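You operate a simulated robot arm through the tools that you are given. There is no shell and no other tool.

You are at the controls of a simulated two-armed robot. One attempt, no reset.

## Task
Rub-test the pink card with the wooden block and sort it.
Fine: clamp it, four strokes or more over the print; worn goes to the HOLD tray, else GOOD; block back in its cradle, teal lever free. Set down upright: wooden block.

It is judged by the outcome, as a careful person would: the job done as asked, and still so three seconds after it is handed in. It fails if anything else is knocked over, pushed out of place, dropped, spilled or broken.

## Robot
Two 6-joint arms with two-finger parallel grippers on one trunk that stands fixed in place. Base frame: the origin is at the foot of the trunk, x ahead of it, y to its left, z up; the work surface is at about z = 0.76. Lengths are in m, angles in degrees, forces in N, time in s.
The left shoulder is at [0.28, 0.185, 1.055], the right one opposite. With the tool pointing down near the work surface each hand reaches from about 0.54 to 0.92 m from the base axis, measured 20 degrees to its own side. Payload 1.57 kg a hand.
The tool frame of a hand sits at the grasp point between the pads (the TCP): z along the fingers, y along the line on which they close. The tips reach 0.03 m beyond it. The gripper opens to 0.08 m. The fingers are 0.017 m wide and 0.012 m thick; the gripper's body (0.04 by 0.082 m) begins 0.08 m behind the TCP.
Orientation is that of the tool frame in the base frame, as a unit quaternion [w, x, y, z]. With the fingers straight down and closing along the base's y, the tool's x points along the base's -x, its y along +y and its z along -z.

## Interface
- The arms move only by the tool servo_tool. It takes "left_steps", "right_steps" or both (then of equal length, played together; a hand with none holds still); each is a list of rows, each a list of 7 numbers: the turn, a rotation vector about the tool's x, y, z in degrees, then the shift along the tool's x, y, z in m, then the finger opening in m, from 0 to 0.08. In form: [[rx, ry, rz, dx, dy, dz, jaw], ...]. A call has 1 to 20 rows; each row is the pose to reach, as a shift and turn from the pose commanded when the call began, along the tool's axes at that moment. Rows are played at 5 a second. More than 0.05 m and 8.6 degrees between two rows, or a gripper value outside its range, and nothing of the call is played. A pose out of reach is approached as far as the arm can. The call stops where the force on the tool passes 50 N (or 10 N more than at its start, if that is more) or the arm is blocked; 0.2 s more then pass. Each finger travels about 0.153 m/s and halts on what it meets, pressing with about 33 N; the grip force reading is that of the motor and also rises with nothing between the fingers. The clock runs only during rows and for 0.2 s after the last one: add rows that repeat a pose to give the fingers time. It gives the time, the measured TCP pose, the force on the tool (base axes), the opening and the grip force at its end, in the units of the frame above (readings bear some noise), with the torque about the TCP (base axes, N m) and any sound that the robot's microphone picked up.
- Cameras (640 x 400 px; columns grow to the right, rows downward): "scene" is now at [0.2354, -0.011, 1.4918]; the picture's right is [-0.14, -0.99, 0.00], its down [-0.70, 0.10, -0.70] and it looks along [0.70, -0.10, -0.71] (base axes); focal length 330 px, centre (320, 200). "left" rides on the left gripper at [0.072, 0.007, -0.122] in its tool frame; the picture's right is [-0.09, 1.00, 0.00], its down [-0.84, -0.08, -0.54] and it looks along [-0.54, -0.05, 0.84] (tool axes); focal length 238 px, centre (320, 200). "right" rides on the right gripper at [0.072, -0.007, -0.122] in its tool frame; the picture's right is [0.09, 1.00, 0.00], its down [-0.84, 0.08, -0.54] and it looks along [-0.54, 0.05, 0.84] (tool axes); focal length 238 px, centre (320, 200). There is no depth. A picture from a camera that has moved, and an enlarged one, comes with that camera's place and axes in the base frame and with its lens. The place of the scene camera against the robot may be out by one fixed shift of up to 0.012 m in any direction.
- get_image(camera): a new picture of that camera. No time passes.
- slide_trunk(by): slides the trunk up (or, below 0, down) by that many m; the arms and the scene camera ride with it, the base frame stays. It gives what a move gives, with no picture.
- pan_tilt(pan, tilt): turns the head with the scene camera to pan (to the left, within 86 degrees either way) and tilt (down, from -29 to 69), counted from straight ahead of the robot. It gives what a move gives.
- zoom(camera, box): a new picture of the part [left, top, right, bottom] of that camera's present view, enlarged. No time passes.
- finish_job(): hands the job in; it is judged then, once.

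Nothing tells you positions but the pictures and the camera data. Unless the task says otherwise, let go and move clear before handing in.

The tools are called by a JSON object that holds its "name" and its "arguments". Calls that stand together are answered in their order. servo_tool: Moves the arms, as the interface text tells. Its arguments: {"type":"object","properties":{"left_steps":{"type":"array"},"right_steps":{"type":"array"}},"required":[]} The other tools are called the same way: slide_trunk (by) moves the trunk up or down; pan_tilt (pan, tilt) turns the head that bears the scene camera; get_image (camera) takes a picture; zoom (camera, box) takes an enlarged picture of a part of a camera's view; finish_job () hands the job in.

At the start:

```text
time: 0.0
left_position: [0.5669, 0.1566, 1.2159]
left_tcp_rot: [0.0, 0.0, 1.0, 0.0]
left_contact_force: [0.4, -0.5, 0.4]
left_wrist_torque: [0.0, 0.03, -0.01]
left_grip_width: 0.0798
left_grip_force: 0.2
right_position: [0.4761, -0.3793, 1.1007]
right_tcp_rot: [0.0, 0.001, 1.0, 0.001]
right_contact_force: [0.3, 0.3, 0.1]
right_wrist_torque: [0.0, 0.04, 0.01]
right_grip_width: 0.0798
right_grip_force: 0.0
trunk travel left (down, up): [-0.75, 0.24]
head pan, tilt (commanded): [-8.2, 45.3]
```

scene: 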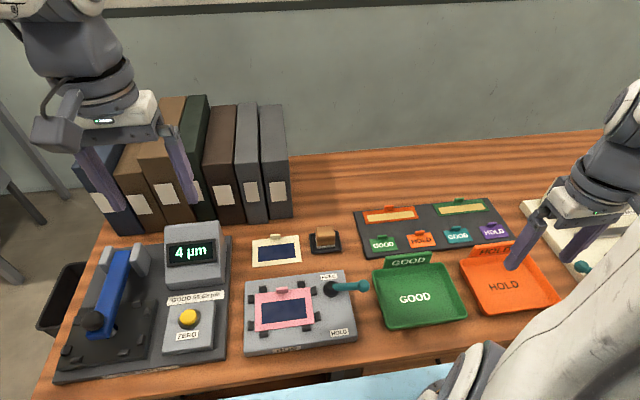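
right: 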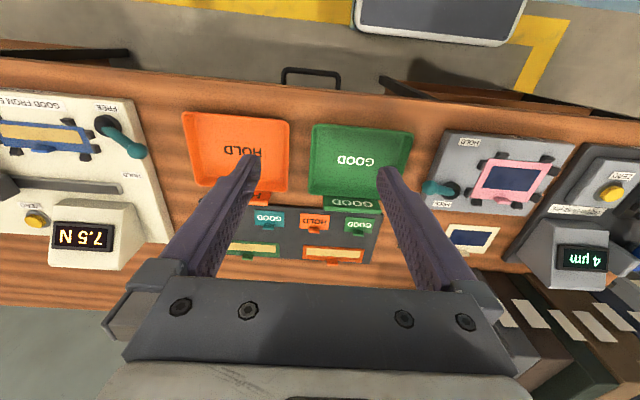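
left: 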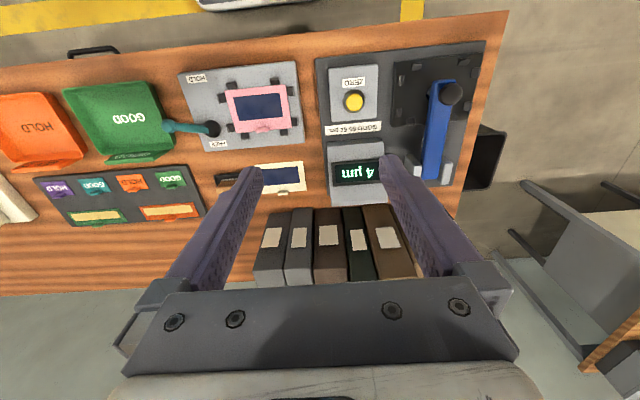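

I see a bench with a thickness gauge on the left, a grey clamp fixture holding the pink card with a teal lever, a wooden block in a black cradle, GOOD and HOLD trays, and a sign board. I'll look closer before moving anything.

{"name": "zoom", "arguments": {"camera": "scene", "box": [230, 210, 390, 360]}}

{"name": "zoom", "arguments": {"camera": "scene", "box": [350, 190, 580, 330]}}

{"name": "zoom", "arguments": {"camera": "left", "box": [160, 50, 320, 200]}}

{"name": "zoom", "arguments": {"camera": "right", "box": [400, 110, 600, 270]}}

```text
2.67 times, centred on (310, 285) of scene
camera zoom: at [0.2354, -0.011, 1.4918], right [-0.14, -0.99, 0.0], down [-0.7, 0.1, -0.7], along [0.7, -0.1, -0.71], focal length 879 px, centre (347, -27)
```

zoom: 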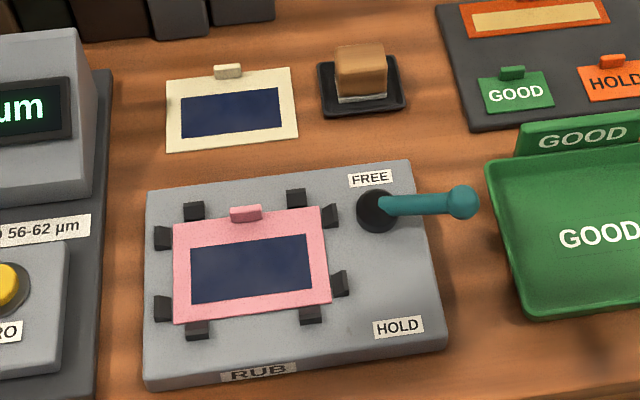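

```text
2.78 times, centred on (465, 260) of scene
camera zoom: at [0.2354, -0.011, 1.4918], right [-0.14, -0.99, 0.0], down [-0.7, 0.1, -0.7], along [0.7, -0.1, -0.71], focal length 918 px, centre (-84, 33)
```

zoom: 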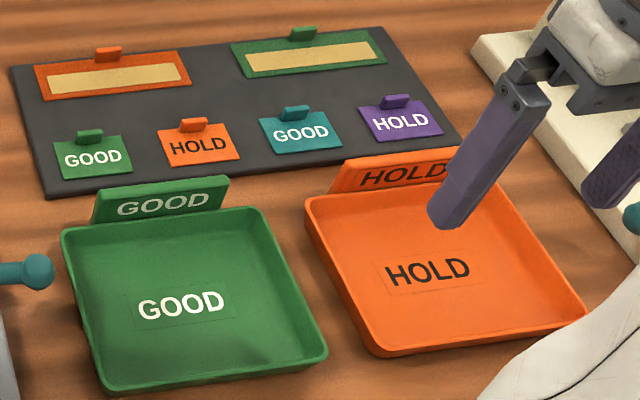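

```text
2.67 times, centred on (240, 125) of left
camera zoom: at [0.496, 0.1629, 1.3378], right [0.09, 1.0, 0.0], down [0.84, -0.08, 0.54], along [0.54, -0.05, -0.84], focal length 636 px, centre (533, 400)
```

zoom: 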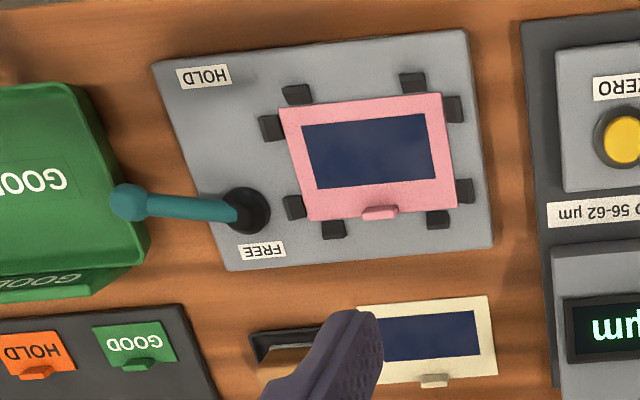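

```text
2.50 times, centred on (500, 190) of right
camera zoom: at [0.4039, -0.385, 1.2228], right [-0.09, 1.0, 0.0], down [0.84, 0.08, 0.54], along [0.54, 0.05, -0.84], focal length 596 px, centre (-130, 225)
```

zoom: 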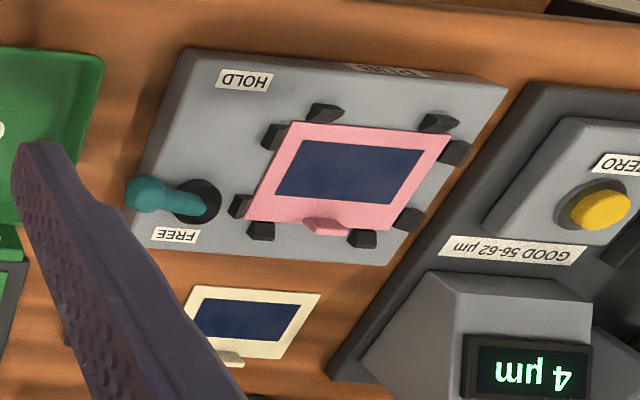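

The pink card already sits in the RUB nest with the teal lever at FREE, and the wooden block is in its black cradle behind it. I'll lower the left hand part way to look at the fixture from closer with its wrist camera.

{"name": "servo_tool", "arguments": {"left_steps": [[0, 0, 0, 0.001, -0.018, 0.033, 0.08], [0, 0, 0, 0.002, -0.036, 0.066, 0.08], [0, 0, 0, 0.003, -0.054, 0.099, 0.08], [0, 0, 0, 0.005, -0.072, 0.132, 0.08], [0, 0, 0, 0.006, -0.09, 0.165, 0.08], [0, 0, 0, 0.007, -0.107, 0.196, 0.08], [0, 0, 0, 0.007, -0.107, 0.196, 0.08]]}}

{"name": "get_image", "arguments": {"camera": "left"}}

{"name": "zoom", "arguments": {"camera": "right", "box": [0, 60, 200, 280]}}

```text
time: 1.6
left_position: [0.5603, 0.0515, 1.0187]
left_tcp_rot: [0.0, 0.0, 1.0, 0.0]
left_contact_force: [0.5, 0.5, -0.7]
left_wrist_torque: [0.04, 0.0, 0.0]
left_grip_width: 0.0801
left_grip_force: 0.0
right_position: [0.4762, -0.3805, 1.0995]
right_tcp_rot: [0.001, -0.001, 1.0, 0.0]
right_contact_force: [0.4, 1.0, -0.7]
right_wrist_torque: [-0.04, 0.0, -0.01]
right_grip_width: 0.08
right_grip_force: 0.0
trunk travel left (down, up): [-0.75, 0.24]
head pan, tilt (commanded): [-8.2, 45.3]
```

```text
taken
camera left: at [0.4887, 0.0577, 1.1407], right [0.09, 1.0, 0.0], down [0.84, -0.08, 0.54], along [0.54, -0.05, -0.84], focal length 238 px, centre (320, 200)
```

left: 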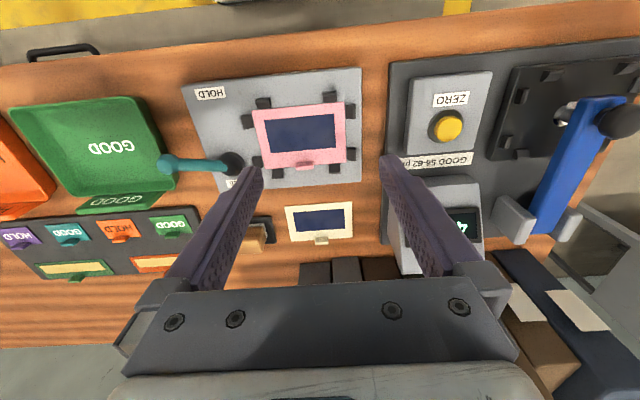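

```text
1.82 times, centred on (100, 170) of right
camera zoom: at [0.404, -0.3851, 1.2227], right [-0.09, 1.0, 0.0], down [0.84, 0.08, 0.54], along [0.54, 0.05, -0.84], focal length 433 px, centre (720, 254)
```

zoom: 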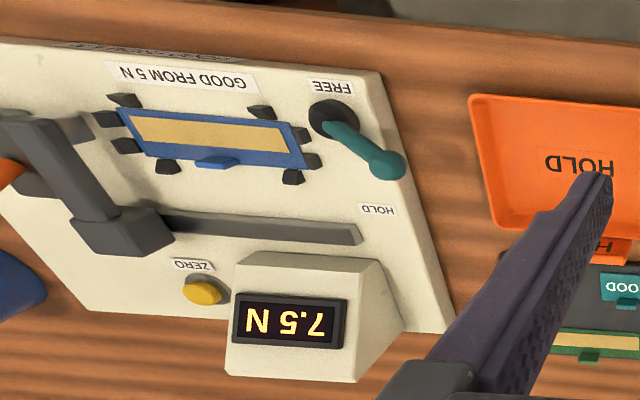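

The other teal lever belongs to a separate peel station; only the RUB one matters. I'll zoom in on the fixture, lever and block.

{"name": "zoom", "arguments": {"camera": "left", "box": [150, 60, 370, 200]}}

{"name": "zoom", "arguments": {"camera": "left", "box": [220, 180, 370, 270]}}

{"name": "zoom", "arguments": {"camera": "scene", "box": [230, 210, 390, 360]}}

```text
2.86 times, centred on (260, 130) of left
camera zoom: at [0.4887, 0.0577, 1.1407], right [0.09, 1.0, 0.0], down [0.84, -0.08, 0.54], along [0.54, -0.05, -0.84], focal length 681 px, centre (491, 400)
```

zoom: 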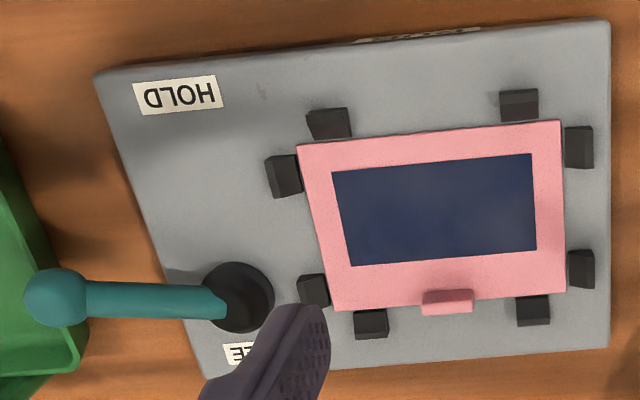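

```text
4.27 times, centred on (295, 225) of left
camera zoom: at [0.4887, 0.0577, 1.1407], right [0.09, 1.0, 0.0], down [0.84, -0.08, 0.54], along [0.54, -0.05, -0.84], focal length 1017 px, centre (427, 93)
```

zoom: 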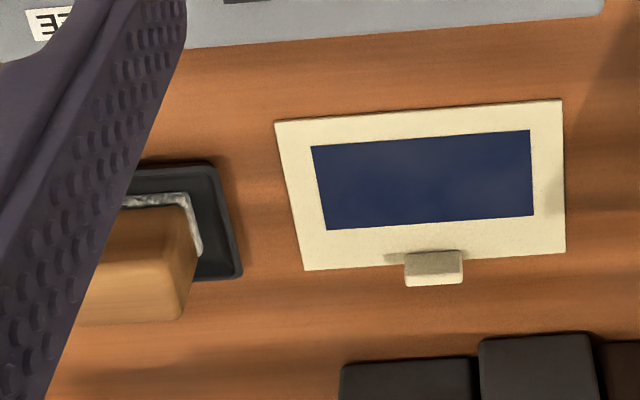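

```text
2.67 times, centred on (310, 285) of scene
camera zoom: at [0.2356, -0.0112, 1.4918], right [-0.14, -0.99, 0.0], down [-0.7, 0.1, -0.7], along [0.7, -0.1, -0.71], focal length 879 px, centre (347, -27)
```

zoom: 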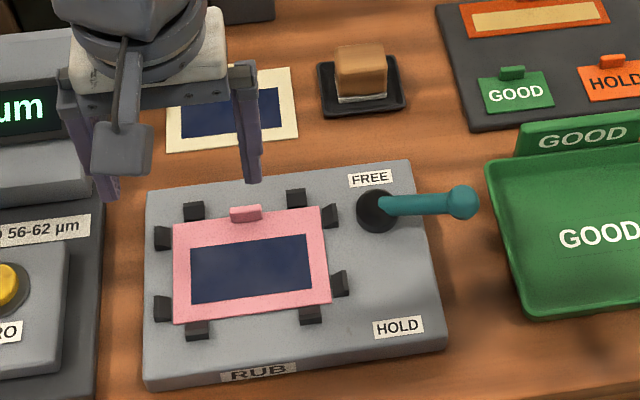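

The card spans about x 0.556–0.646, y −0.045–0.086, with the lever hub near (0.63, −0.093) and its ball near (0.60, −0.16, 0.84). I'll back the left hand off and bring the right hand in to look at the lever and block.

{"name": "servo_tool", "arguments": {"left_steps": [[0, 0, 0, 0.0025, 0.025, -0.0225, 0.08], [0, 0, 0, 0.005, 0.05, -0.045, 0.08], [0, 0, 0, 0.0075, 0.075, -0.0675, 0.08], [0, 0, 0, 0.01, 0.1, -0.09, 0.08], [0, 0, 0, 0.0125, 0.125, -0.1125, 0.08], [0, 0, 0, 0.015, 0.15, -0.135, 0.08], [0, 0, 0, 0.0175, 0.175, -0.1575, 0.08], [0, 0, 0, 0.02, 0.2, -0.18, 0.08], [0, 0, 0, 0.02, 0.2, -0.18, 0.08]], "right_steps": [[0, 0, 0, -0.023, 0.03, 0.01, 0.08], [0, 0, 0, -0.046, 0.06, 0.02, 0.08], [0, 0, 0, -0.069, 0.09, 0.03, 0.08], [0, 0, 0, -0.092, 0.12, 0.04, 0.08], [0, 0, 0, -0.115, 0.15, 0.05, 0.08], [0, 0, 0, -0.138, 0.18, 0.06, 0.08], [0, 0, 0, -0.161, 0.21, 0.07, 0.08], [0, 0, 0, -0.184, 0.239, 0.081, 0.08], [0, 0, 0, -0.184, 0.239, 0.081, 0.08]]}}

{"name": "get_image", "arguments": {"camera": "right"}}

{"name": "get_image", "arguments": {"camera": "scene"}}

```text
time: 3.6
left_position: [0.537, 0.2509, 1.2004]
left_tcp_rot: [0.0, 0.0, 1.0, 0.001]
left_contact_force: [0.7, 0.8, -0.2]
left_wrist_torque: [-0.01, 0.03, -0.03]
left_grip_width: 0.08
left_grip_force: 0.0
right_position: [0.6621, -0.1419, 1.0193]
right_tcp_rot: [0.0, 0.0, 1.0, 0.0]
right_contact_force: [0.0, 0.4, -0.6]
right_wrist_torque: [-0.04, -0.04, 0.03]
right_grip_width: 0.08
right_grip_force: 0.0
trunk travel left (down, up): [-0.75, 0.24]
head pan, tilt (commanded): [-8.2, 45.3]
```

```text
taken
camera right: at [0.5892, -0.1473, 1.1406], right [-0.09, 1.0, 0.0], down [0.84, 0.08, 0.54], along [0.54, 0.05, -0.84], focal length 238 px, centre (320, 200)
```

right: 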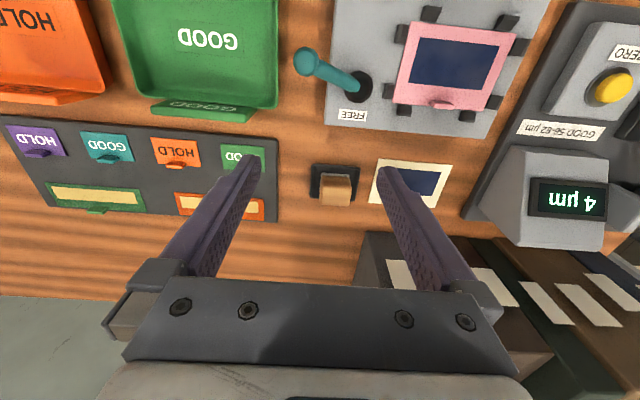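

```text
taken
camera scene: at [0.2356, -0.0108, 1.4918], right [-0.14, -0.99, 0.0], down [-0.7, 0.1, -0.7], along [0.7, -0.1, -0.71], focal length 330 px, centre (320, 200)
```

scene: 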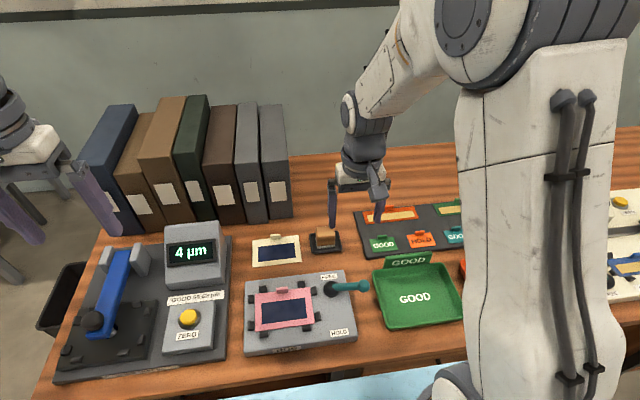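

{"name": "zoom", "arguments": {"camera": "right", "box": [280, 0, 460, 112]}}

{"name": "zoom", "arguments": {"camera": "right", "box": [270, 140, 390, 215]}}

{"name": "zoom", "arguments": {"camera": "scene", "box": [235, 220, 385, 360]}}

```text
3.56 times, centred on (370, 56) of right
camera zoom: at [0.5892, -0.1473, 1.1406], right [-0.09, 1.0, 0.0], down [0.84, 0.08, 0.54], along [0.54, 0.05, -0.84], focal length 848 px, centre (142, 712)
```

zoom: 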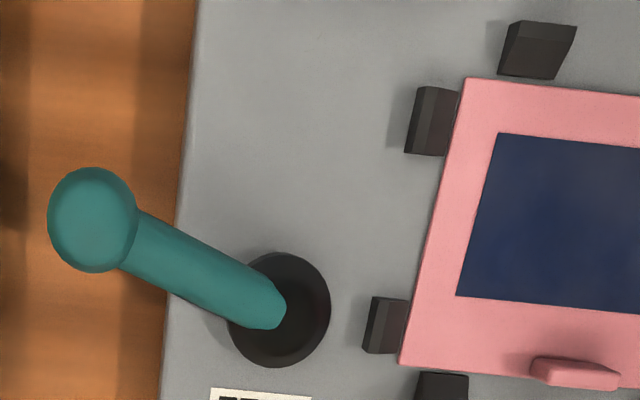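

```text
5.33 times, centred on (330, 178) of right
camera zoom: at [0.5892, -0.1473, 1.1406], right [-0.09, 1.0, 0.0], down [0.84, 0.08, 0.54], along [0.54, 0.05, -0.84], focal length 1271 px, centre (267, 320)
```

zoom: 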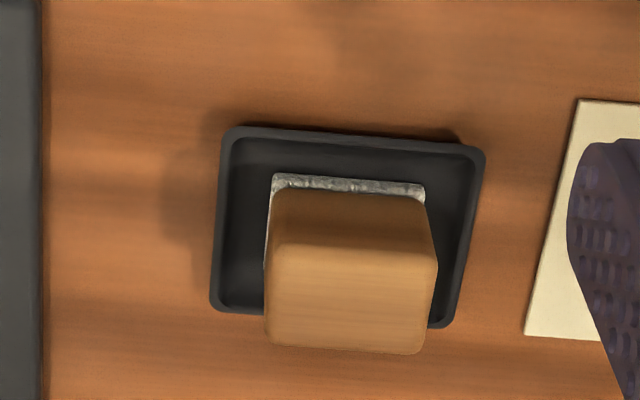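

```text
2.86 times, centred on (310, 290) of scene
camera zoom: at [0.2356, -0.0108, 1.4918], right [-0.14, -0.99, 0.0], down [-0.7, 0.1, -0.7], along [0.7, -0.1, -0.71], focal length 942 px, centre (349, -57)
```

zoom: 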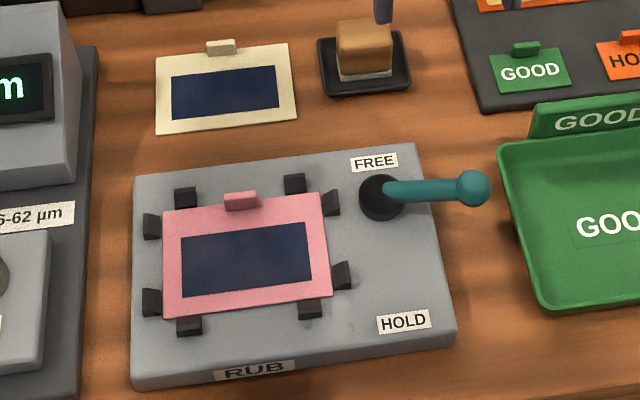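

The block measures roughly 0.038 × 0.049 × 0.045 m, centred near (0.789, −0.1045) with its top at about 0.814. The lever ball is near (0.605, −0.1615, 0.839). I'll turn the right hand so its fingers straddle the ball along its swing, and hover above it.

{"name": "servo_tool", "arguments": {"right_steps": [[0, 0, -7.8, 0.0063, -0.0022, 0.0098, 0.06], [0, 0, -15.6, 0.0127, -0.0043, 0.0196, 0.06], [0, 0, -23.4, 0.019, -0.0065, 0.0293, 0.06], [0, 0, -31.2, 0.0253, -0.0087, 0.0391, 0.06], [0, 0, -39, 0.0317, -0.0108, 0.0489, 0.06], [0, 0, -46.8, 0.038, -0.013, 0.0587, 0.06], [0, 0, -54.6, 0.0443, -0.0152, 0.0684, 0.06], [0, 0, -62.4, 0.0507, -0.0173, 0.0782, 0.06], [0, 0, -70, 0.057, -0.0195, 0.088, 0.06], [0, 0, -70, 0.057, -0.0195, 0.088, 0.06]]}}

{"name": "get_image", "arguments": {"camera": "right"}}

{"name": "get_image", "arguments": {"camera": "scene"}}

{"name": "get_image", "arguments": {"camera": "left"}}

```text
time: 5.8
left_position: [0.5375, 0.25, 1.2014]
left_tcp_rot: [0.0, 0.0, 1.0, 0.001]
left_contact_force: [0.4, -0.2, 0.0]
left_wrist_torque: [-0.04, 0.04, 0.01]
left_grip_width: 0.08
left_grip_force: 0.1
right_position: [0.6043, -0.1597, 0.9303]
right_tcp_rot: [-0.001, -0.574, 0.819, 0.0]
right_contact_force: [0.0, 0.1, -0.2]
right_wrist_torque: [-0.02, 0.01, -0.02]
right_grip_width: 0.0598
right_grip_force: 0.0
trunk travel left (down, up): [-0.75, 0.24]
head pan, tilt (commanded): [-8.2, 45.3]
```

```text
taken
camera right: at [0.5856, -0.2269, 1.0531], right [-0.97, 0.25, 0.0], down [0.21, 0.81, 0.54], along [0.14, 0.52, -0.84], focal length 238 px, centre (320, 200)
```

right: 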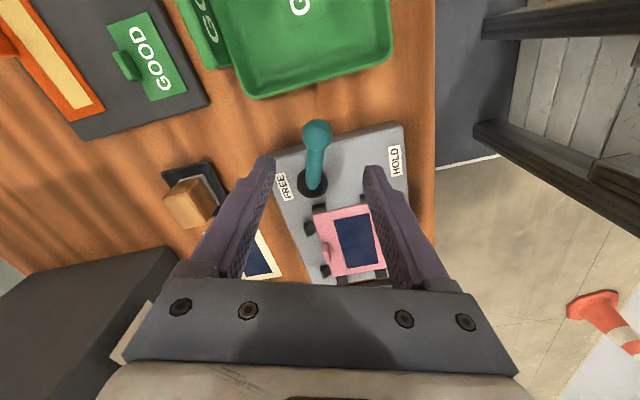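

```text
taken
camera scene: at [0.2355, -0.011, 1.4918], right [-0.14, -0.99, 0.0], down [-0.7, 0.1, -0.7], along [0.7, -0.1, -0.71], focal length 330 px, centre (320, 200)
```

scene: 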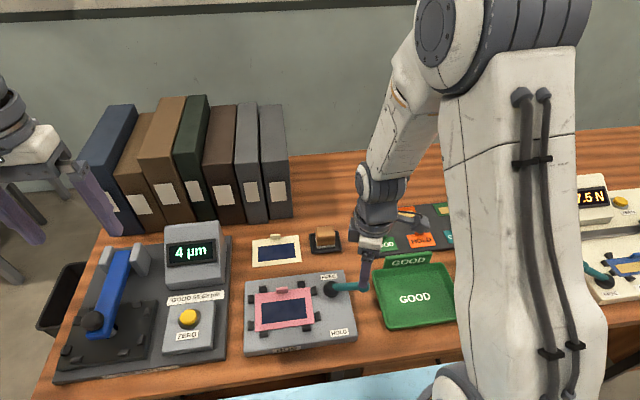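

```text
taken
camera left: at [0.466, 0.2566, 1.3234], right [0.09, 1.0, 0.0], down [0.84, -0.08, 0.54], along [0.54, -0.05, -0.84], focal length 238 px, centre (320, 200)
```

left: 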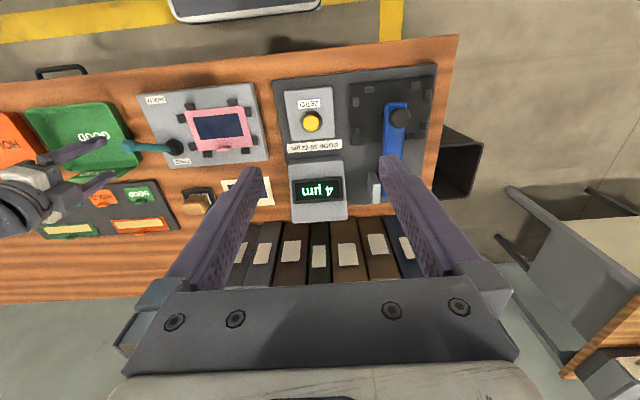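

The fingers are well aligned, with the ball sitting between them below. I'll descend so the ball is level with the pads.

{"name": "servo_tool", "arguments": {"right_steps": [[0, 0, 0, 0.001, -0.001, 0.03, 0.06], [0, 0, 0, 0.0015, -0.0015, 0.06, 0.06], [0, 0, 0, 0.0015, -0.0015, 0.09, 0.06], [0, 0, 0, 0.0015, -0.0015, 0.09, 0.06]]}}

{"name": "get_image", "arguments": {"camera": "right"}}

{"name": "zoom", "arguments": {"camera": "scene", "box": [310, 230, 430, 330]}}

```text
time: 6.8
left_position: [0.5371, 0.2501, 1.2011]
left_tcp_rot: [-0.001, 0.0, 1.0, 0.0]
left_contact_force: [0.4, 0.1, -0.1]
left_wrist_torque: [-0.01, -0.01, -0.01]
left_grip_width: 0.0798
left_grip_force: 0.0
right_position: [0.6042, -0.1625, 0.8409]
right_tcp_rot: [0.0, -0.573, 0.819, 0.0]
right_contact_force: [-0.3, 0.3, -0.8]
right_wrist_torque: [-0.01, -0.02, 0.02]
right_grip_width: 0.0599
right_grip_force: 0.0
trunk travel left (down, up): [-0.75, 0.24]
head pan, tilt (commanded): [-8.2, 45.3]
```

```text
taken
camera right: at [0.5856, -0.2314, 0.9637], right [-0.97, 0.25, 0.0], down [0.21, 0.81, 0.54], along [0.14, 0.52, -0.84], focal length 238 px, centre (320, 200)
```

right: 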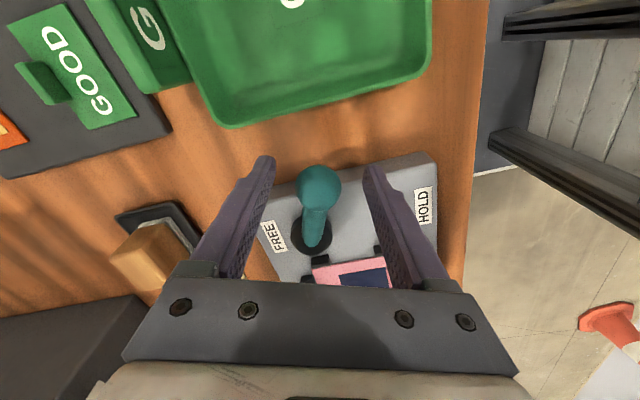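

```text
4.00 times, centred on (370, 280) of scene
camera zoom: at [0.2356, -0.011, 1.4918], right [-0.14, -0.99, 0.0], down [-0.7, 0.1, -0.7], along [0.7, -0.1, -0.71], focal length 1319 px, centre (120, -120)
```

zoom: 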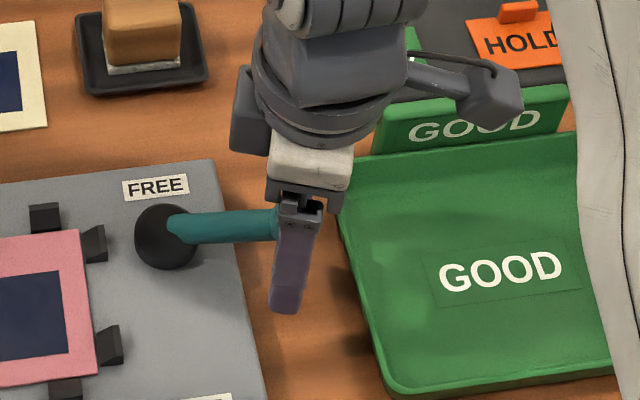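

The ball is centred between the fingers. I'll narrow the fingers to a loose fork and swing the lever clockwise about its hub, 30° first, checking the forces.

{"name": "servo_tool", "arguments": {"right_steps": [[0, 0, 0, 0, 0, 0, 0.036], [0, 0, 0, 0, 0, 0, 0.036], [0, 0, 5, -0.0003, 0.0064, 0, 0.036], [0, 0, 10, -0.0011, 0.0128, 0, 0.036], [0, 0, 15, -0.0025, 0.0191, 0, 0.036], [0, 0, 20, -0.0045, 0.0253, 0, 0.036], [0, 0, 25, -0.0069, 0.0312, 0, 0.036], [0, 0, 30, -0.0099, 0.037, 0, 0.036], [0, 0, 30, -0.0099, 0.037, 0, 0.036]]}}

{"name": "get_image", "arguments": {"camera": "right"}}

{"name": "zoom", "arguments": {"camera": "scene", "box": [235, 230, 400, 350]}}

```text
time: 8.8
left_position: [0.5374, 0.2494, 1.2006]
left_tcp_rot: [0.0, 0.0, 1.0, 0.0]
left_contact_force: [0.7, -1.1, -0.4]
left_wrist_torque: [0.02, 0.04, 0.04]
left_grip_width: 0.0803
left_grip_force: 0.1
right_position: [0.572, -0.1416, 0.8414]
right_tcp_rot: [0.0, -0.341, 0.94, 0.0]
right_contact_force: [0.8, -1.8, 1.2]
right_wrist_torque: [-0.01, -0.01, -0.04]
right_grip_width: 0.0369
right_grip_force: 0.6
trunk travel left (down, up): [-0.75, 0.24]
head pan, tilt (commanded): [-8.2, 45.3]
```

```text
taken
camera right: at [0.521, -0.1912, 0.9635], right [-0.71, 0.7, 0.0], down [0.59, 0.6, 0.54], along [0.38, 0.38, -0.84], focal length 238 px, centre (320, 200)
```

right: 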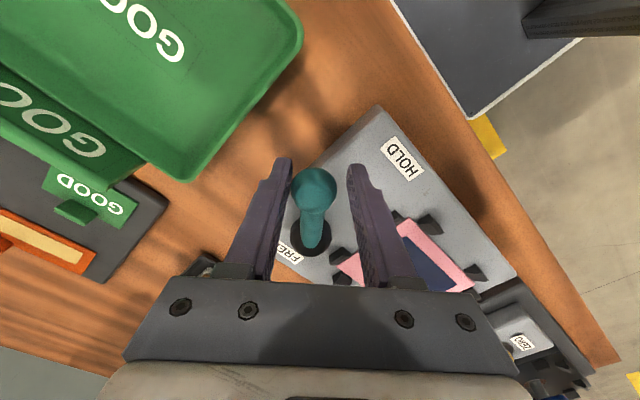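

```text
3.33 times, centred on (318, 290) of scene
camera zoom: at [0.2354, -0.011, 1.4918], right [-0.14, -0.99, 0.0], down [-0.7, 0.1, -0.7], along [0.7, -0.1, -0.71], focal length 1099 px, centre (328, -100)
```

zoom: 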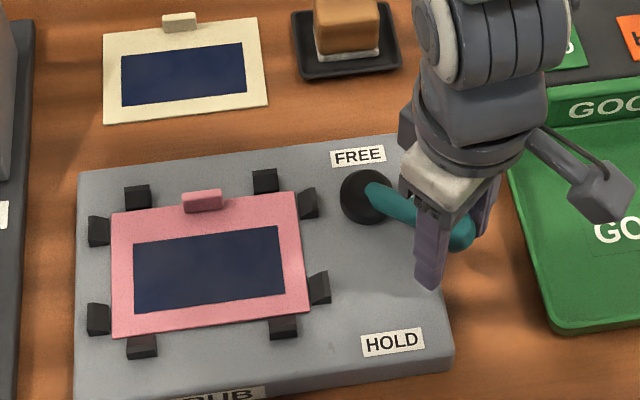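

The lever swings freely about its vertical hub toward HOLD. I'll carry on along the arc.

{"name": "servo_tool", "arguments": {"right_steps": [[0, 0, 5, -0.0003, 0.0064, 0, 0.036], [0, 0, 10, -0.0011, 0.0128, 0, 0.036], [0, 0, 15, -0.0025, 0.0191, 0, 0.036], [0, 0, 20, -0.0045, 0.0253, 0, 0.036], [0, 0, 25, -0.0069, 0.0312, 0, 0.036], [0, 0, 30, -0.0099, 0.037, 0, 0.036], [0, 0, 30, -0.0099, 0.037, 0, 0.036]]}}

{"name": "get_image", "arguments": {"camera": "right"}}

{"name": "zoom", "arguments": {"camera": "scene", "box": [235, 230, 400, 350]}}

```text
time: 10.4
left_position: [0.5371, 0.2506, 1.2018]
left_tcp_rot: [0.0, 0.0, 1.0, 0.001]
left_contact_force: [-0.1, -0.3, 0.1]
left_wrist_torque: [-0.01, -0.01, 0.0]
left_grip_width: 0.0797
left_grip_force: 0.0
right_position: [0.556, -0.1069, 0.8411]
right_tcp_rot: [0.0, -0.087, 0.996, 0.0]
right_contact_force: [-1.0, -3.6, 1.4]
right_wrist_torque: [-0.04, 0.0, -0.01]
right_grip_width: 0.0389
right_grip_force: 2.2
trunk travel left (down, up): [-0.75, 0.24]
head pan, tilt (commanded): [-8.2, 45.3]
```

```text
taken
camera right: at [0.4862, -0.1228, 0.9632], right [-0.26, 0.97, 0.0], down [0.81, 0.22, 0.54], along [0.52, 0.14, -0.84], focal length 238 px, centre (320, 200)
```

right: 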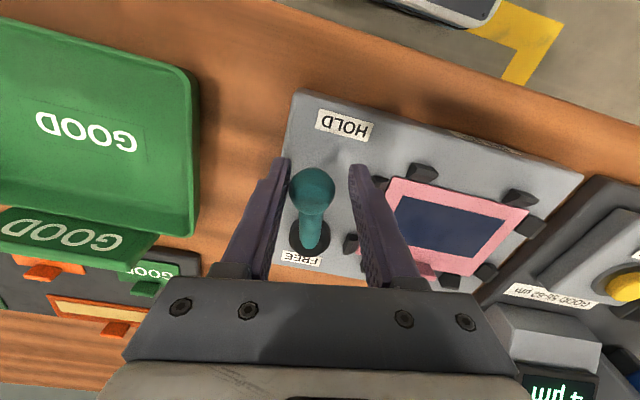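

```text
3.33 times, centred on (318, 290) of scene
camera zoom: at [0.2354, -0.0111, 1.4919], right [-0.14, -0.99, 0.0], down [-0.7, 0.1, -0.7], along [0.7, -0.1, -0.71], focal length 1099 px, centre (328, -100)
```

zoom: 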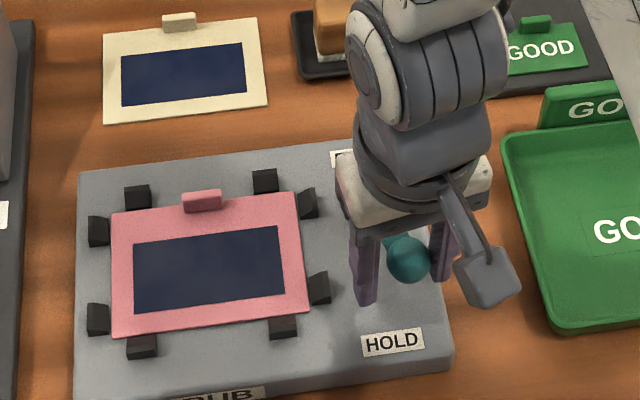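

The lever now points nearly at HOLD with a small resistance building. I'll push on in smaller steps until it meets its stop.

{"name": "servo_tool", "arguments": {"right_steps": [[0, 0, 3, -0.0001, 0.0039, 0, 0.036], [0, 0, 6, -0.0004, 0.0077, 0, 0.036], [0, 0, 9, -0.0009, 0.0116, 0, 0.036], [0, 0, 12, -0.0016, 0.0154, 0, 0.036], [0, 0, 12, -0.0016, 0.0154, 0, 0.036]]}}

{"name": "get_image", "arguments": {"camera": "right"}}

```text
time: 11.6
left_position: [0.5372, 0.249, 1.2016]
left_tcp_rot: [0.0, 0.0, 1.0, 0.0]
left_contact_force: [0.5, 0.7, -0.2]
left_wrist_torque: [-0.02, -0.01, -0.02]
left_grip_width: 0.0802
left_grip_force: 0.1
right_position: [0.5552, -0.0887, 0.8405]
right_tcp_rot: [-0.002, 0.018, 1.0, 0.0]
right_contact_force: [-1.2, -3.8, 1.4]
right_wrist_torque: [-0.03, 0.0, -0.04]
right_grip_width: 0.04
right_grip_force: 2.8
trunk travel left (down, up): [-0.75, 0.24]
head pan, tilt (commanded): [-8.2, 45.3]
```

```text
taken
camera right: at [0.4827, -0.0923, 0.9629], right [-0.06, 1.0, 0.0], down [0.84, 0.05, 0.54], along [0.54, 0.03, -0.84], focal length 238 px, centre (320, 200)
```

right: 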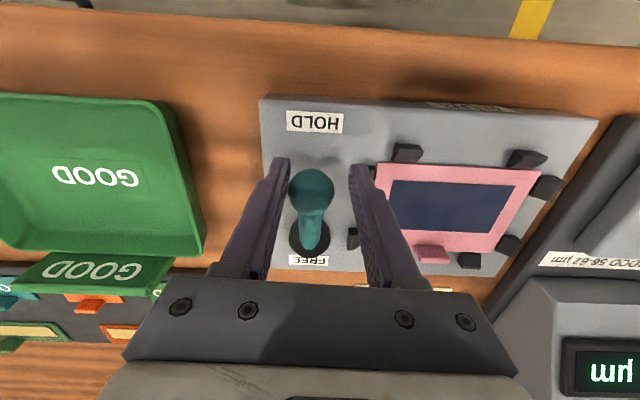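

No hard stop yet; the lever is now pointing straight at the HOLD label. I'll nudge a little more to find the end stop.

{"name": "servo_tool", "arguments": {"right_steps": [[0, 0, 2, 0, 0.0026, 0, 0.036], [0, 0, 4, -0.0002, 0.0052, 0, 0.036], [0, 0, 6, -0.0004, 0.0077, 0, 0.036], [0, 0, 8, -0.0007, 0.0103, 0, 0.036], [0, 0, 8, -0.0007, 0.0103, 0, 0.036]]}}

{"name": "get_image", "arguments": {"camera": "right"}}

{"name": "zoom", "arguments": {"camera": "scene", "box": [235, 230, 400, 350]}}

```text
time: 12.8
left_position: [0.5374, 0.2485, 1.2011]
left_tcp_rot: [0.0, 0.0, 1.0, 0.0]
left_contact_force: [0.3, -0.2, 0.1]
left_wrist_torque: [-0.02, 0.0, -0.01]
left_grip_width: 0.0799
left_grip_force: 0.1
right_position: [0.5537, -0.0817, 0.8417]
right_tcp_rot: [-0.001, 0.088, 0.996, -0.001]
right_contact_force: [2.3, -21.1, -3.3]
right_wrist_torque: [0.02, 0.02, 0.04]
right_grip_width: 0.0547
right_grip_force: 10.3
trunk travel left (down, up): [-0.75, 0.24]
head pan, tilt (commanded): [-8.2, 45.3]
```

```text
taken
camera right: at [0.4833, -0.0741, 0.9637], right [0.08, 1.0, 0.0], down [0.84, -0.07, 0.54], along [0.54, -0.05, -0.84], focal length 238 px, centre (320, 200)
```

right: 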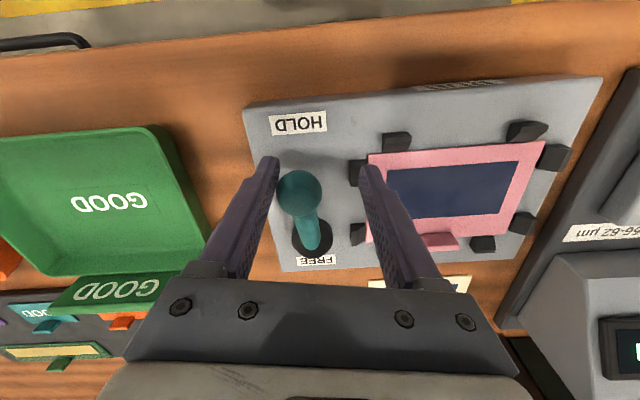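

```text
3.33 times, centred on (318, 290) of scene
camera zoom: at [0.2356, -0.0122, 1.4917], right [-0.14, -0.99, 0.0], down [-0.7, 0.1, -0.7], along [0.7, -0.1, -0.71], focal length 1099 px, centre (328, -100)
```

zoom: 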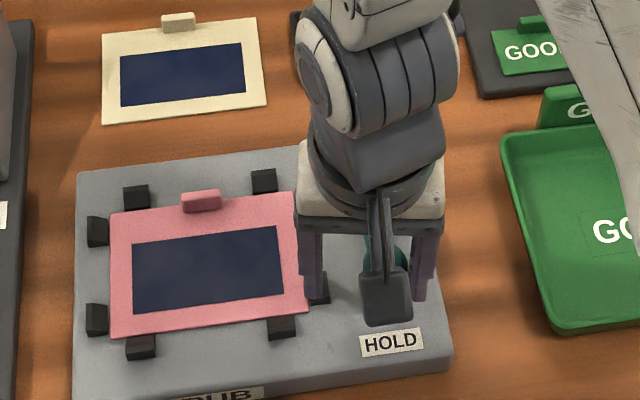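

The lever hit its HOLD stop (ball at about (0.555, −0.094), pointing right at HOLD). I'll ease off, open up and lift clear, then check whether the card is clamped.

{"name": "servo_tool", "arguments": {"right_steps": [[0, 0, 0, 0, -0.006, 0, 0.05], [0, 0, 0, 0, -0.009, 0, 0.065], [0, 0, 0, 0, -0.009, 0, 0.065], [0, 0, 0, 0, -0.009, -0.04, 0.065], [0, 0, 0, 0, -0.009, -0.08, 0.07], [0, 0, 0, 0, -0.009, -0.12, 0.08], [0, 0, 0, 0, -0.009, -0.12, 0.08]]}}

{"name": "get_image", "arguments": {"camera": "right"}}

{"name": "zoom", "arguments": {"camera": "scene", "box": [235, 230, 400, 350]}}

{"name": "zoom", "arguments": {"camera": "left", "box": [120, 70, 290, 180]}}

```text
time: 14.4
left_position: [0.5365, 0.2498, 1.2005]
left_tcp_rot: [0.0, 0.0, 1.0, -0.001]
left_contact_force: [0.2, -0.5, 0.0]
left_wrist_torque: [-0.04, 0.0, -0.02]
left_grip_width: 0.0802
left_grip_force: 0.1
right_position: [0.5549, -0.0895, 0.96]
right_tcp_rot: [0.0, 0.087, 0.996, -0.001]
right_contact_force: [-0.8, 0.2, -0.5]
right_wrist_torque: [0.0, -0.02, -0.01]
right_grip_width: 0.0797
right_grip_force: 0.0
trunk travel left (down, up): [-0.75, 0.24]
head pan, tilt (commanded): [-8.2, 45.3]
```

```text
taken
camera right: at [0.4827, -0.0826, 1.0826], right [0.08, 1.0, 0.0], down [0.84, -0.07, 0.54], along [0.54, -0.04, -0.84], focal length 238 px, centre (320, 200)
```

right: 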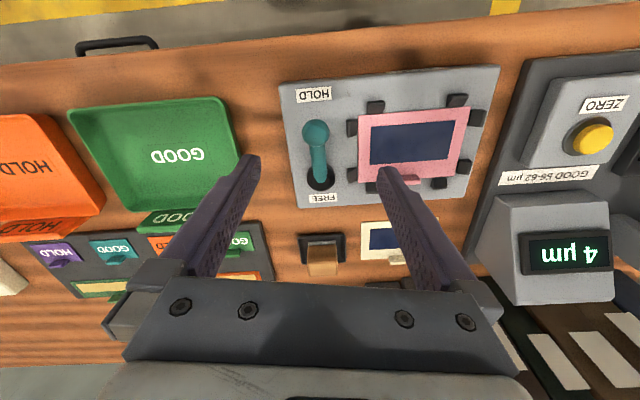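

```text
3.33 times, centred on (318, 290) of scene
camera zoom: at [0.2351, -0.0112, 1.4919], right [-0.14, -0.99, 0.0], down [-0.7, 0.1, -0.7], along [0.7, -0.1, -0.71], focal length 1099 px, centre (328, -100)
```

zoom: 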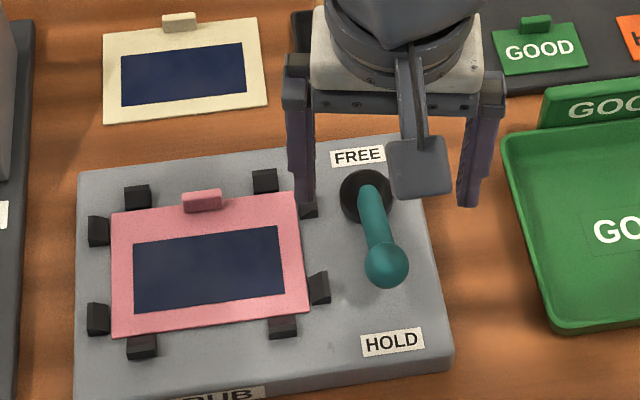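

```text
3.64 times, centred on (205, 125) of left
camera zoom: at [0.4658, 0.2564, 1.3235], right [0.09, 1.0, 0.0], down [0.84, -0.08, 0.54], along [0.54, -0.05, -0.84], focal length 867 px, centre (738, 473)
```

zoom: 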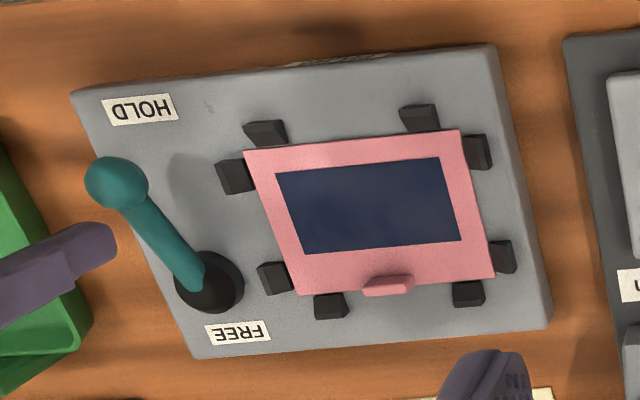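

The lever is firmly at HOLD. Next I'll bring the right hand back square and above the wooden block.

{"name": "servo_tool", "arguments": {"right_steps": [[0, 0, -2.5, -0.039, 0.0043, -0.02, 0.08], [0, 0, -5, -0.078, 0.0086, -0.02, 0.08], [0, 0, -7.5, -0.117, 0.0129, -0.02, 0.08], [0, 0, -10, -0.156, 0.0173, -0.02, 0.08], [0, 0, -10, -0.195, 0.0216, -0.02, 0.08], [0, 0, -10, -0.2331, 0.0259, -0.02, 0.08], [0, 0, -10, -0.2331, 0.0259, -0.02, 0.08]]}}

{"name": "get_image", "arguments": {"camera": "right"}}

{"name": "zoom", "arguments": {"camera": "right", "box": [260, 90, 380, 165]}}

{"name": "zoom", "arguments": {"camera": "scene", "box": [260, 180, 400, 280]}}

```text
time: 16.0
left_position: [0.538, 0.2493, 1.2]
left_tcp_rot: [0.001, 0.0, 1.0, -0.001]
left_contact_force: [-0.5, 1.0, -0.3]
left_wrist_torque: [-0.02, 0.05, -0.01]
left_grip_width: 0.0798
left_grip_force: 0.0
right_position: [0.789, -0.1049, 0.9835]
right_tcp_rot: [0.0, 0.0, 1.0, 0.0]
right_contact_force: [0.4, 0.0, -0.6]
right_wrist_torque: [0.01, -0.02, 0.04]
right_grip_width: 0.0805
right_grip_force: 0.0
trunk travel left (down, up): [-0.75, 0.24]
head pan, tilt (commanded): [-8.2, 45.3]
```

```text
taken
camera right: at [0.7162, -0.1098, 1.1057], right [-0.09, 1.0, 0.0], down [0.84, 0.08, 0.54], along [0.54, 0.05, -0.84], focal length 238 px, centre (320, 200)
```

right: 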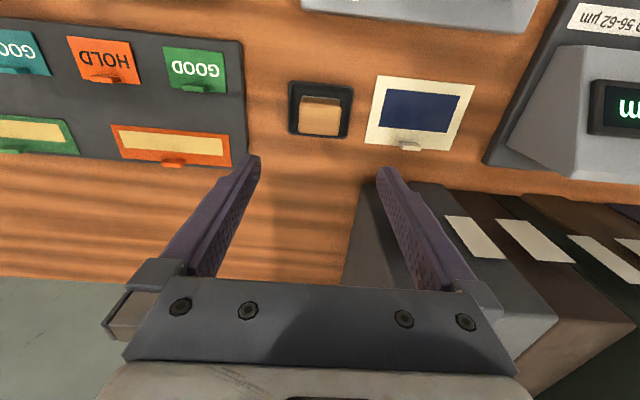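

```text
5.33 times, centred on (320, 128) of right
camera zoom: at [0.7162, -0.1098, 1.1057], right [-0.09, 1.0, 0.0], down [0.84, 0.08, 0.54], along [0.54, 0.05, -0.84], focal length 1271 px, centre (320, 587)
```

zoom: 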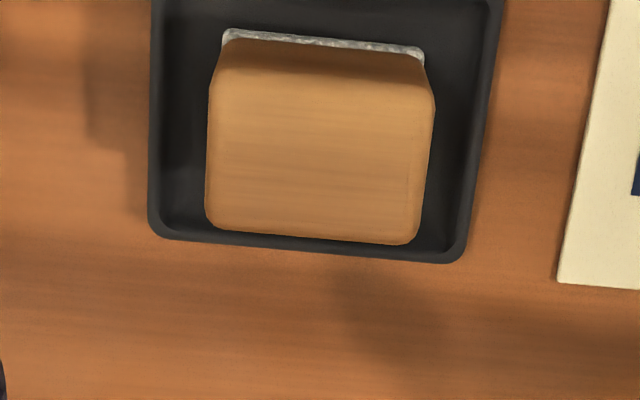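

```text
4.00 times, centred on (330, 230) of scene
camera zoom: at [0.2357, -0.0112, 1.4918], right [-0.14, -0.99, 0.0], down [-0.7, 0.1, -0.7], along [0.7, -0.1, -0.71], focal length 1319 px, centre (280, 80)
```

zoom: 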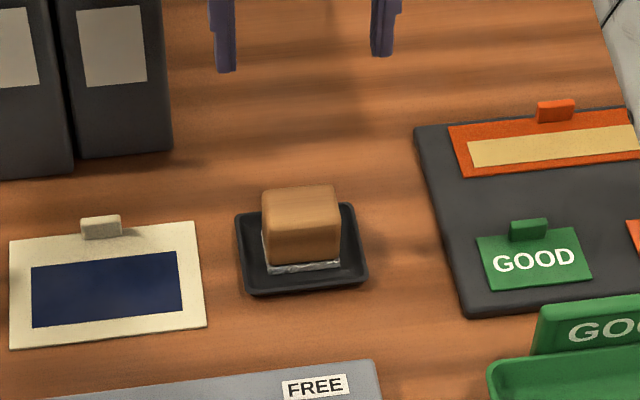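

The block is centred near (0.790, −0.103), square with the base axes, top at about z 0.813. I'll descend with the fingers open, tips staying above the cradle rim, and look before closing.

{"name": "servo_tool", "arguments": {"right_steps": [[0, 0, 0, -0.001, 0.0015, 0.04, 0.08], [0, 0, 0, -0.001, 0.0015, 0.08, 0.08], [0, 0, 0, -0.001, 0.0015, 0.12, 0.08], [0, 0, 0, -0.001, 0.0015, 0.15, 0.08], [0, 0, 0, -0.001, 0.0015, 0.167, 0.08], [0, 0, 0, -0.001, 0.0015, 0.167, 0.08]]}}

{"name": "get_image", "arguments": {"camera": "right"}}

{"name": "zoom", "arguments": {"camera": "scene", "box": [280, 190, 370, 260]}}

```text
time: 17.4
left_position: [0.5379, 0.2498, 1.2008]
left_tcp_rot: [0.0, 0.001, 1.0, 0.0]
left_contact_force: [-0.9, -0.4, -0.1]
left_wrist_torque: [0.03, -0.01, -0.03]
left_grip_width: 0.0799
left_grip_force: 0.0
right_position: [0.7885, -0.101, 0.8133]
right_tcp_rot: [0.0, 0.0, 1.0, 0.001]
right_contact_force: [0.0, 0.3, 0.5]
right_wrist_torque: [0.01, -0.03, 0.02]
right_grip_width: 0.0801
right_grip_force: 0.1
trunk travel left (down, up): [-0.75, 0.24]
head pan, tilt (commanded): [-8.2, 45.3]
```

```text
taken
camera right: at [0.717, -0.1064, 0.9358], right [-0.09, 1.0, 0.0], down [0.84, 0.08, 0.54], along [0.54, 0.05, -0.84], focal length 238 px, centre (320, 200)
```

right: 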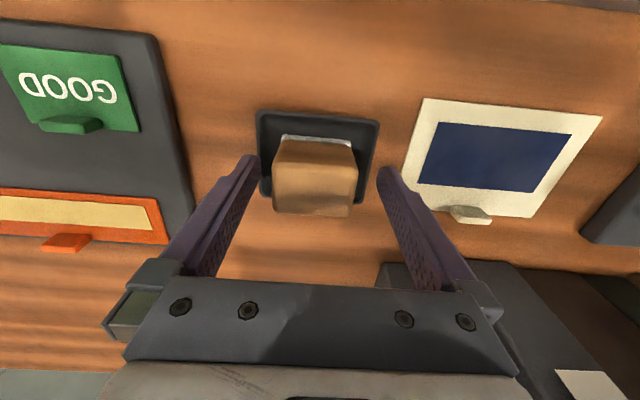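

```text
5.71 times, centred on (325, 225) of scene
camera zoom: at [0.2355, -0.0111, 1.4918], right [-0.14, -0.99, 0.0], down [-0.7, 0.1, -0.7], along [0.7, -0.1, -0.71], focal length 1884 px, centre (291, 57)
```

zoom: 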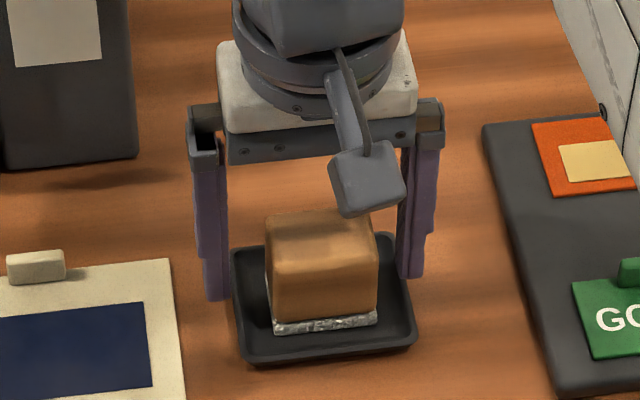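

The fingers straddle the block with clearance and no contact. I'll close on it.

{"name": "servo_tool", "arguments": {"right_steps": [[0, 0, 0, 0, -0.0015, 0, 0.065], [0, 0, 0, 0, -0.0015, 0, 0.055], [0, 0, 0, 0, -0.0015, 0, 0.04], [0, 0, 0, 0, -0.0015, 0, 0.02], [0, 0, 0, 0, -0.0015, 0, 0.02]]}}

{"name": "get_image", "arguments": {"camera": "right"}}

{"name": "zoom", "arguments": {"camera": "scene", "box": [280, 190, 370, 260]}}

```text
time: 18.6
left_position: [0.5384, 0.2506, 1.2006]
left_tcp_rot: [-0.001, 0.0, 1.0, 0.0]
left_contact_force: [0.3, -0.5, -0.5]
left_wrist_torque: [0.0, 0.03, 0.0]
left_grip_width: 0.0797
left_grip_force: 0.1
right_position: [0.7893, -0.1035, 0.8134]
right_tcp_rot: [0.0, 0.0, 1.0, 0.0]
right_contact_force: [0.2, 0.2, 2.5]
right_wrist_torque: [0.08, 0.03, 0.02]
right_grip_width: 0.049
right_grip_force: 32.8
trunk travel left (down, up): [-0.75, 0.24]
head pan, tilt (commanded): [-8.2, 45.3]
```

```text
taken
camera right: at [0.7174, -0.1086, 0.936], right [-0.09, 1.0, 0.0], down [0.84, 0.08, 0.54], along [0.54, 0.05, -0.84], focal length 238 px, centre (320, 200)
```

right: 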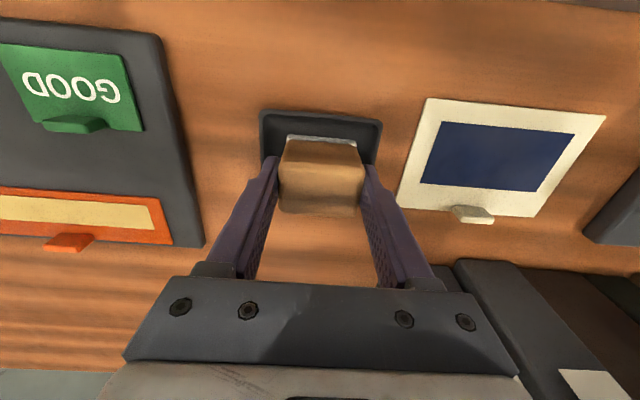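

```text
5.71 times, centred on (325, 225) of scene
camera zoom: at [0.2353, -0.0111, 1.4919], right [-0.14, -0.99, 0.0], down [-0.7, 0.1, -0.7], along [0.7, -0.1, -0.71], focal length 1884 px, centre (291, 57)
```

zoom: 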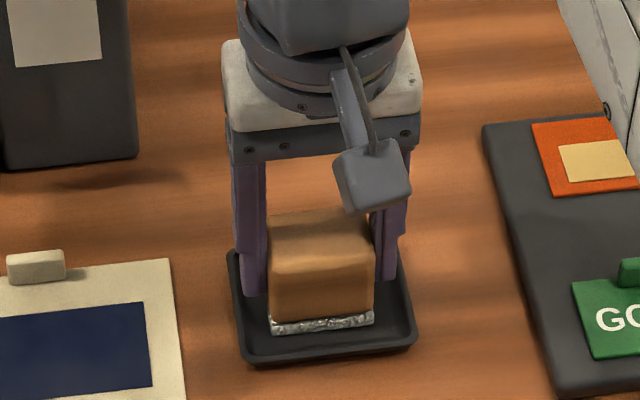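

The block is held firmly (49 mm, 33 N), grasp pose (0.7893, −0.1035, 0.8134). I'll lift it and carry it above the card.

{"name": "servo_tool", "arguments": {"right_steps": [[0, 0, 0, 0, 0, -0.01, 0.02], [0, 0, 0, 0, 0, -0.03, 0.02], [0, 0, 0, 0, 0, -0.06, 0.02], [0, 0, 0, 0, 0, -0.09, 0.02], [0, 0, 0, 0, 0, -0.12, 0.02], [0, 0, 0, 0, 0, -0.12, 0.02]]}}

{"name": "get_image", "arguments": {"camera": "right"}}

{"name": "zoom", "arguments": {"camera": "scene", "box": [260, 160, 400, 260]}}

```text
time: 20.0
left_position: [0.5382, 0.2494, 1.2009]
left_tcp_rot: [0.001, -0.001, 1.0, 0.0]
left_contact_force: [-1.4, -0.3, 0.0]
left_wrist_torque: [-0.03, -0.02, 0.0]
left_grip_width: 0.0799
left_grip_force: 0.2
right_position: [0.7898, -0.1047, 0.9366]
right_tcp_rot: [0.0, 0.0, 1.0, 0.0]
right_contact_force: [0.3, 0.2, -0.9]
right_wrist_torque: [-0.03, -0.02, 0.0]
right_grip_width: 0.0492
right_grip_force: 32.5
trunk travel left (down, up): [-0.75, 0.24]
head pan, tilt (commanded): [-8.2, 45.3]
```

```text
taken
camera right: at [0.7175, -0.1095, 1.058], right [-0.09, 1.0, 0.0], down [0.84, 0.08, 0.54], along [0.54, 0.05, -0.84], focal length 238 px, centre (320, 200)
```

right: 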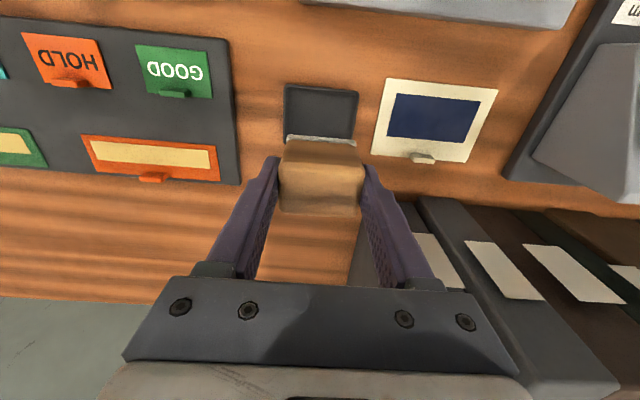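

```text
4.00 times, centred on (330, 210) of scene
camera zoom: at [0.2353, -0.0111, 1.4918], right [-0.14, -0.99, 0.0], down [-0.7, 0.1, -0.7], along [0.7, -0.1, -0.71], focal length 1319 px, centre (280, 160)
```

zoom: 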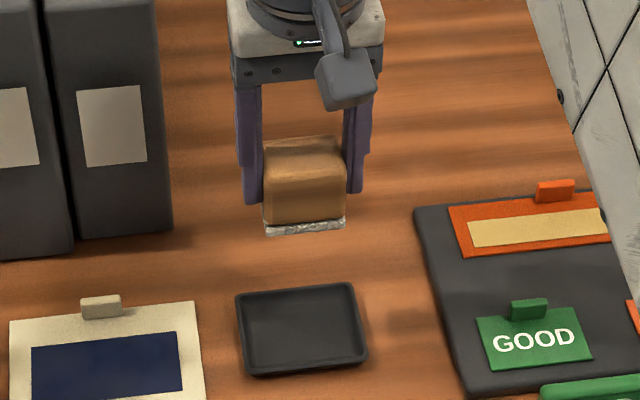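

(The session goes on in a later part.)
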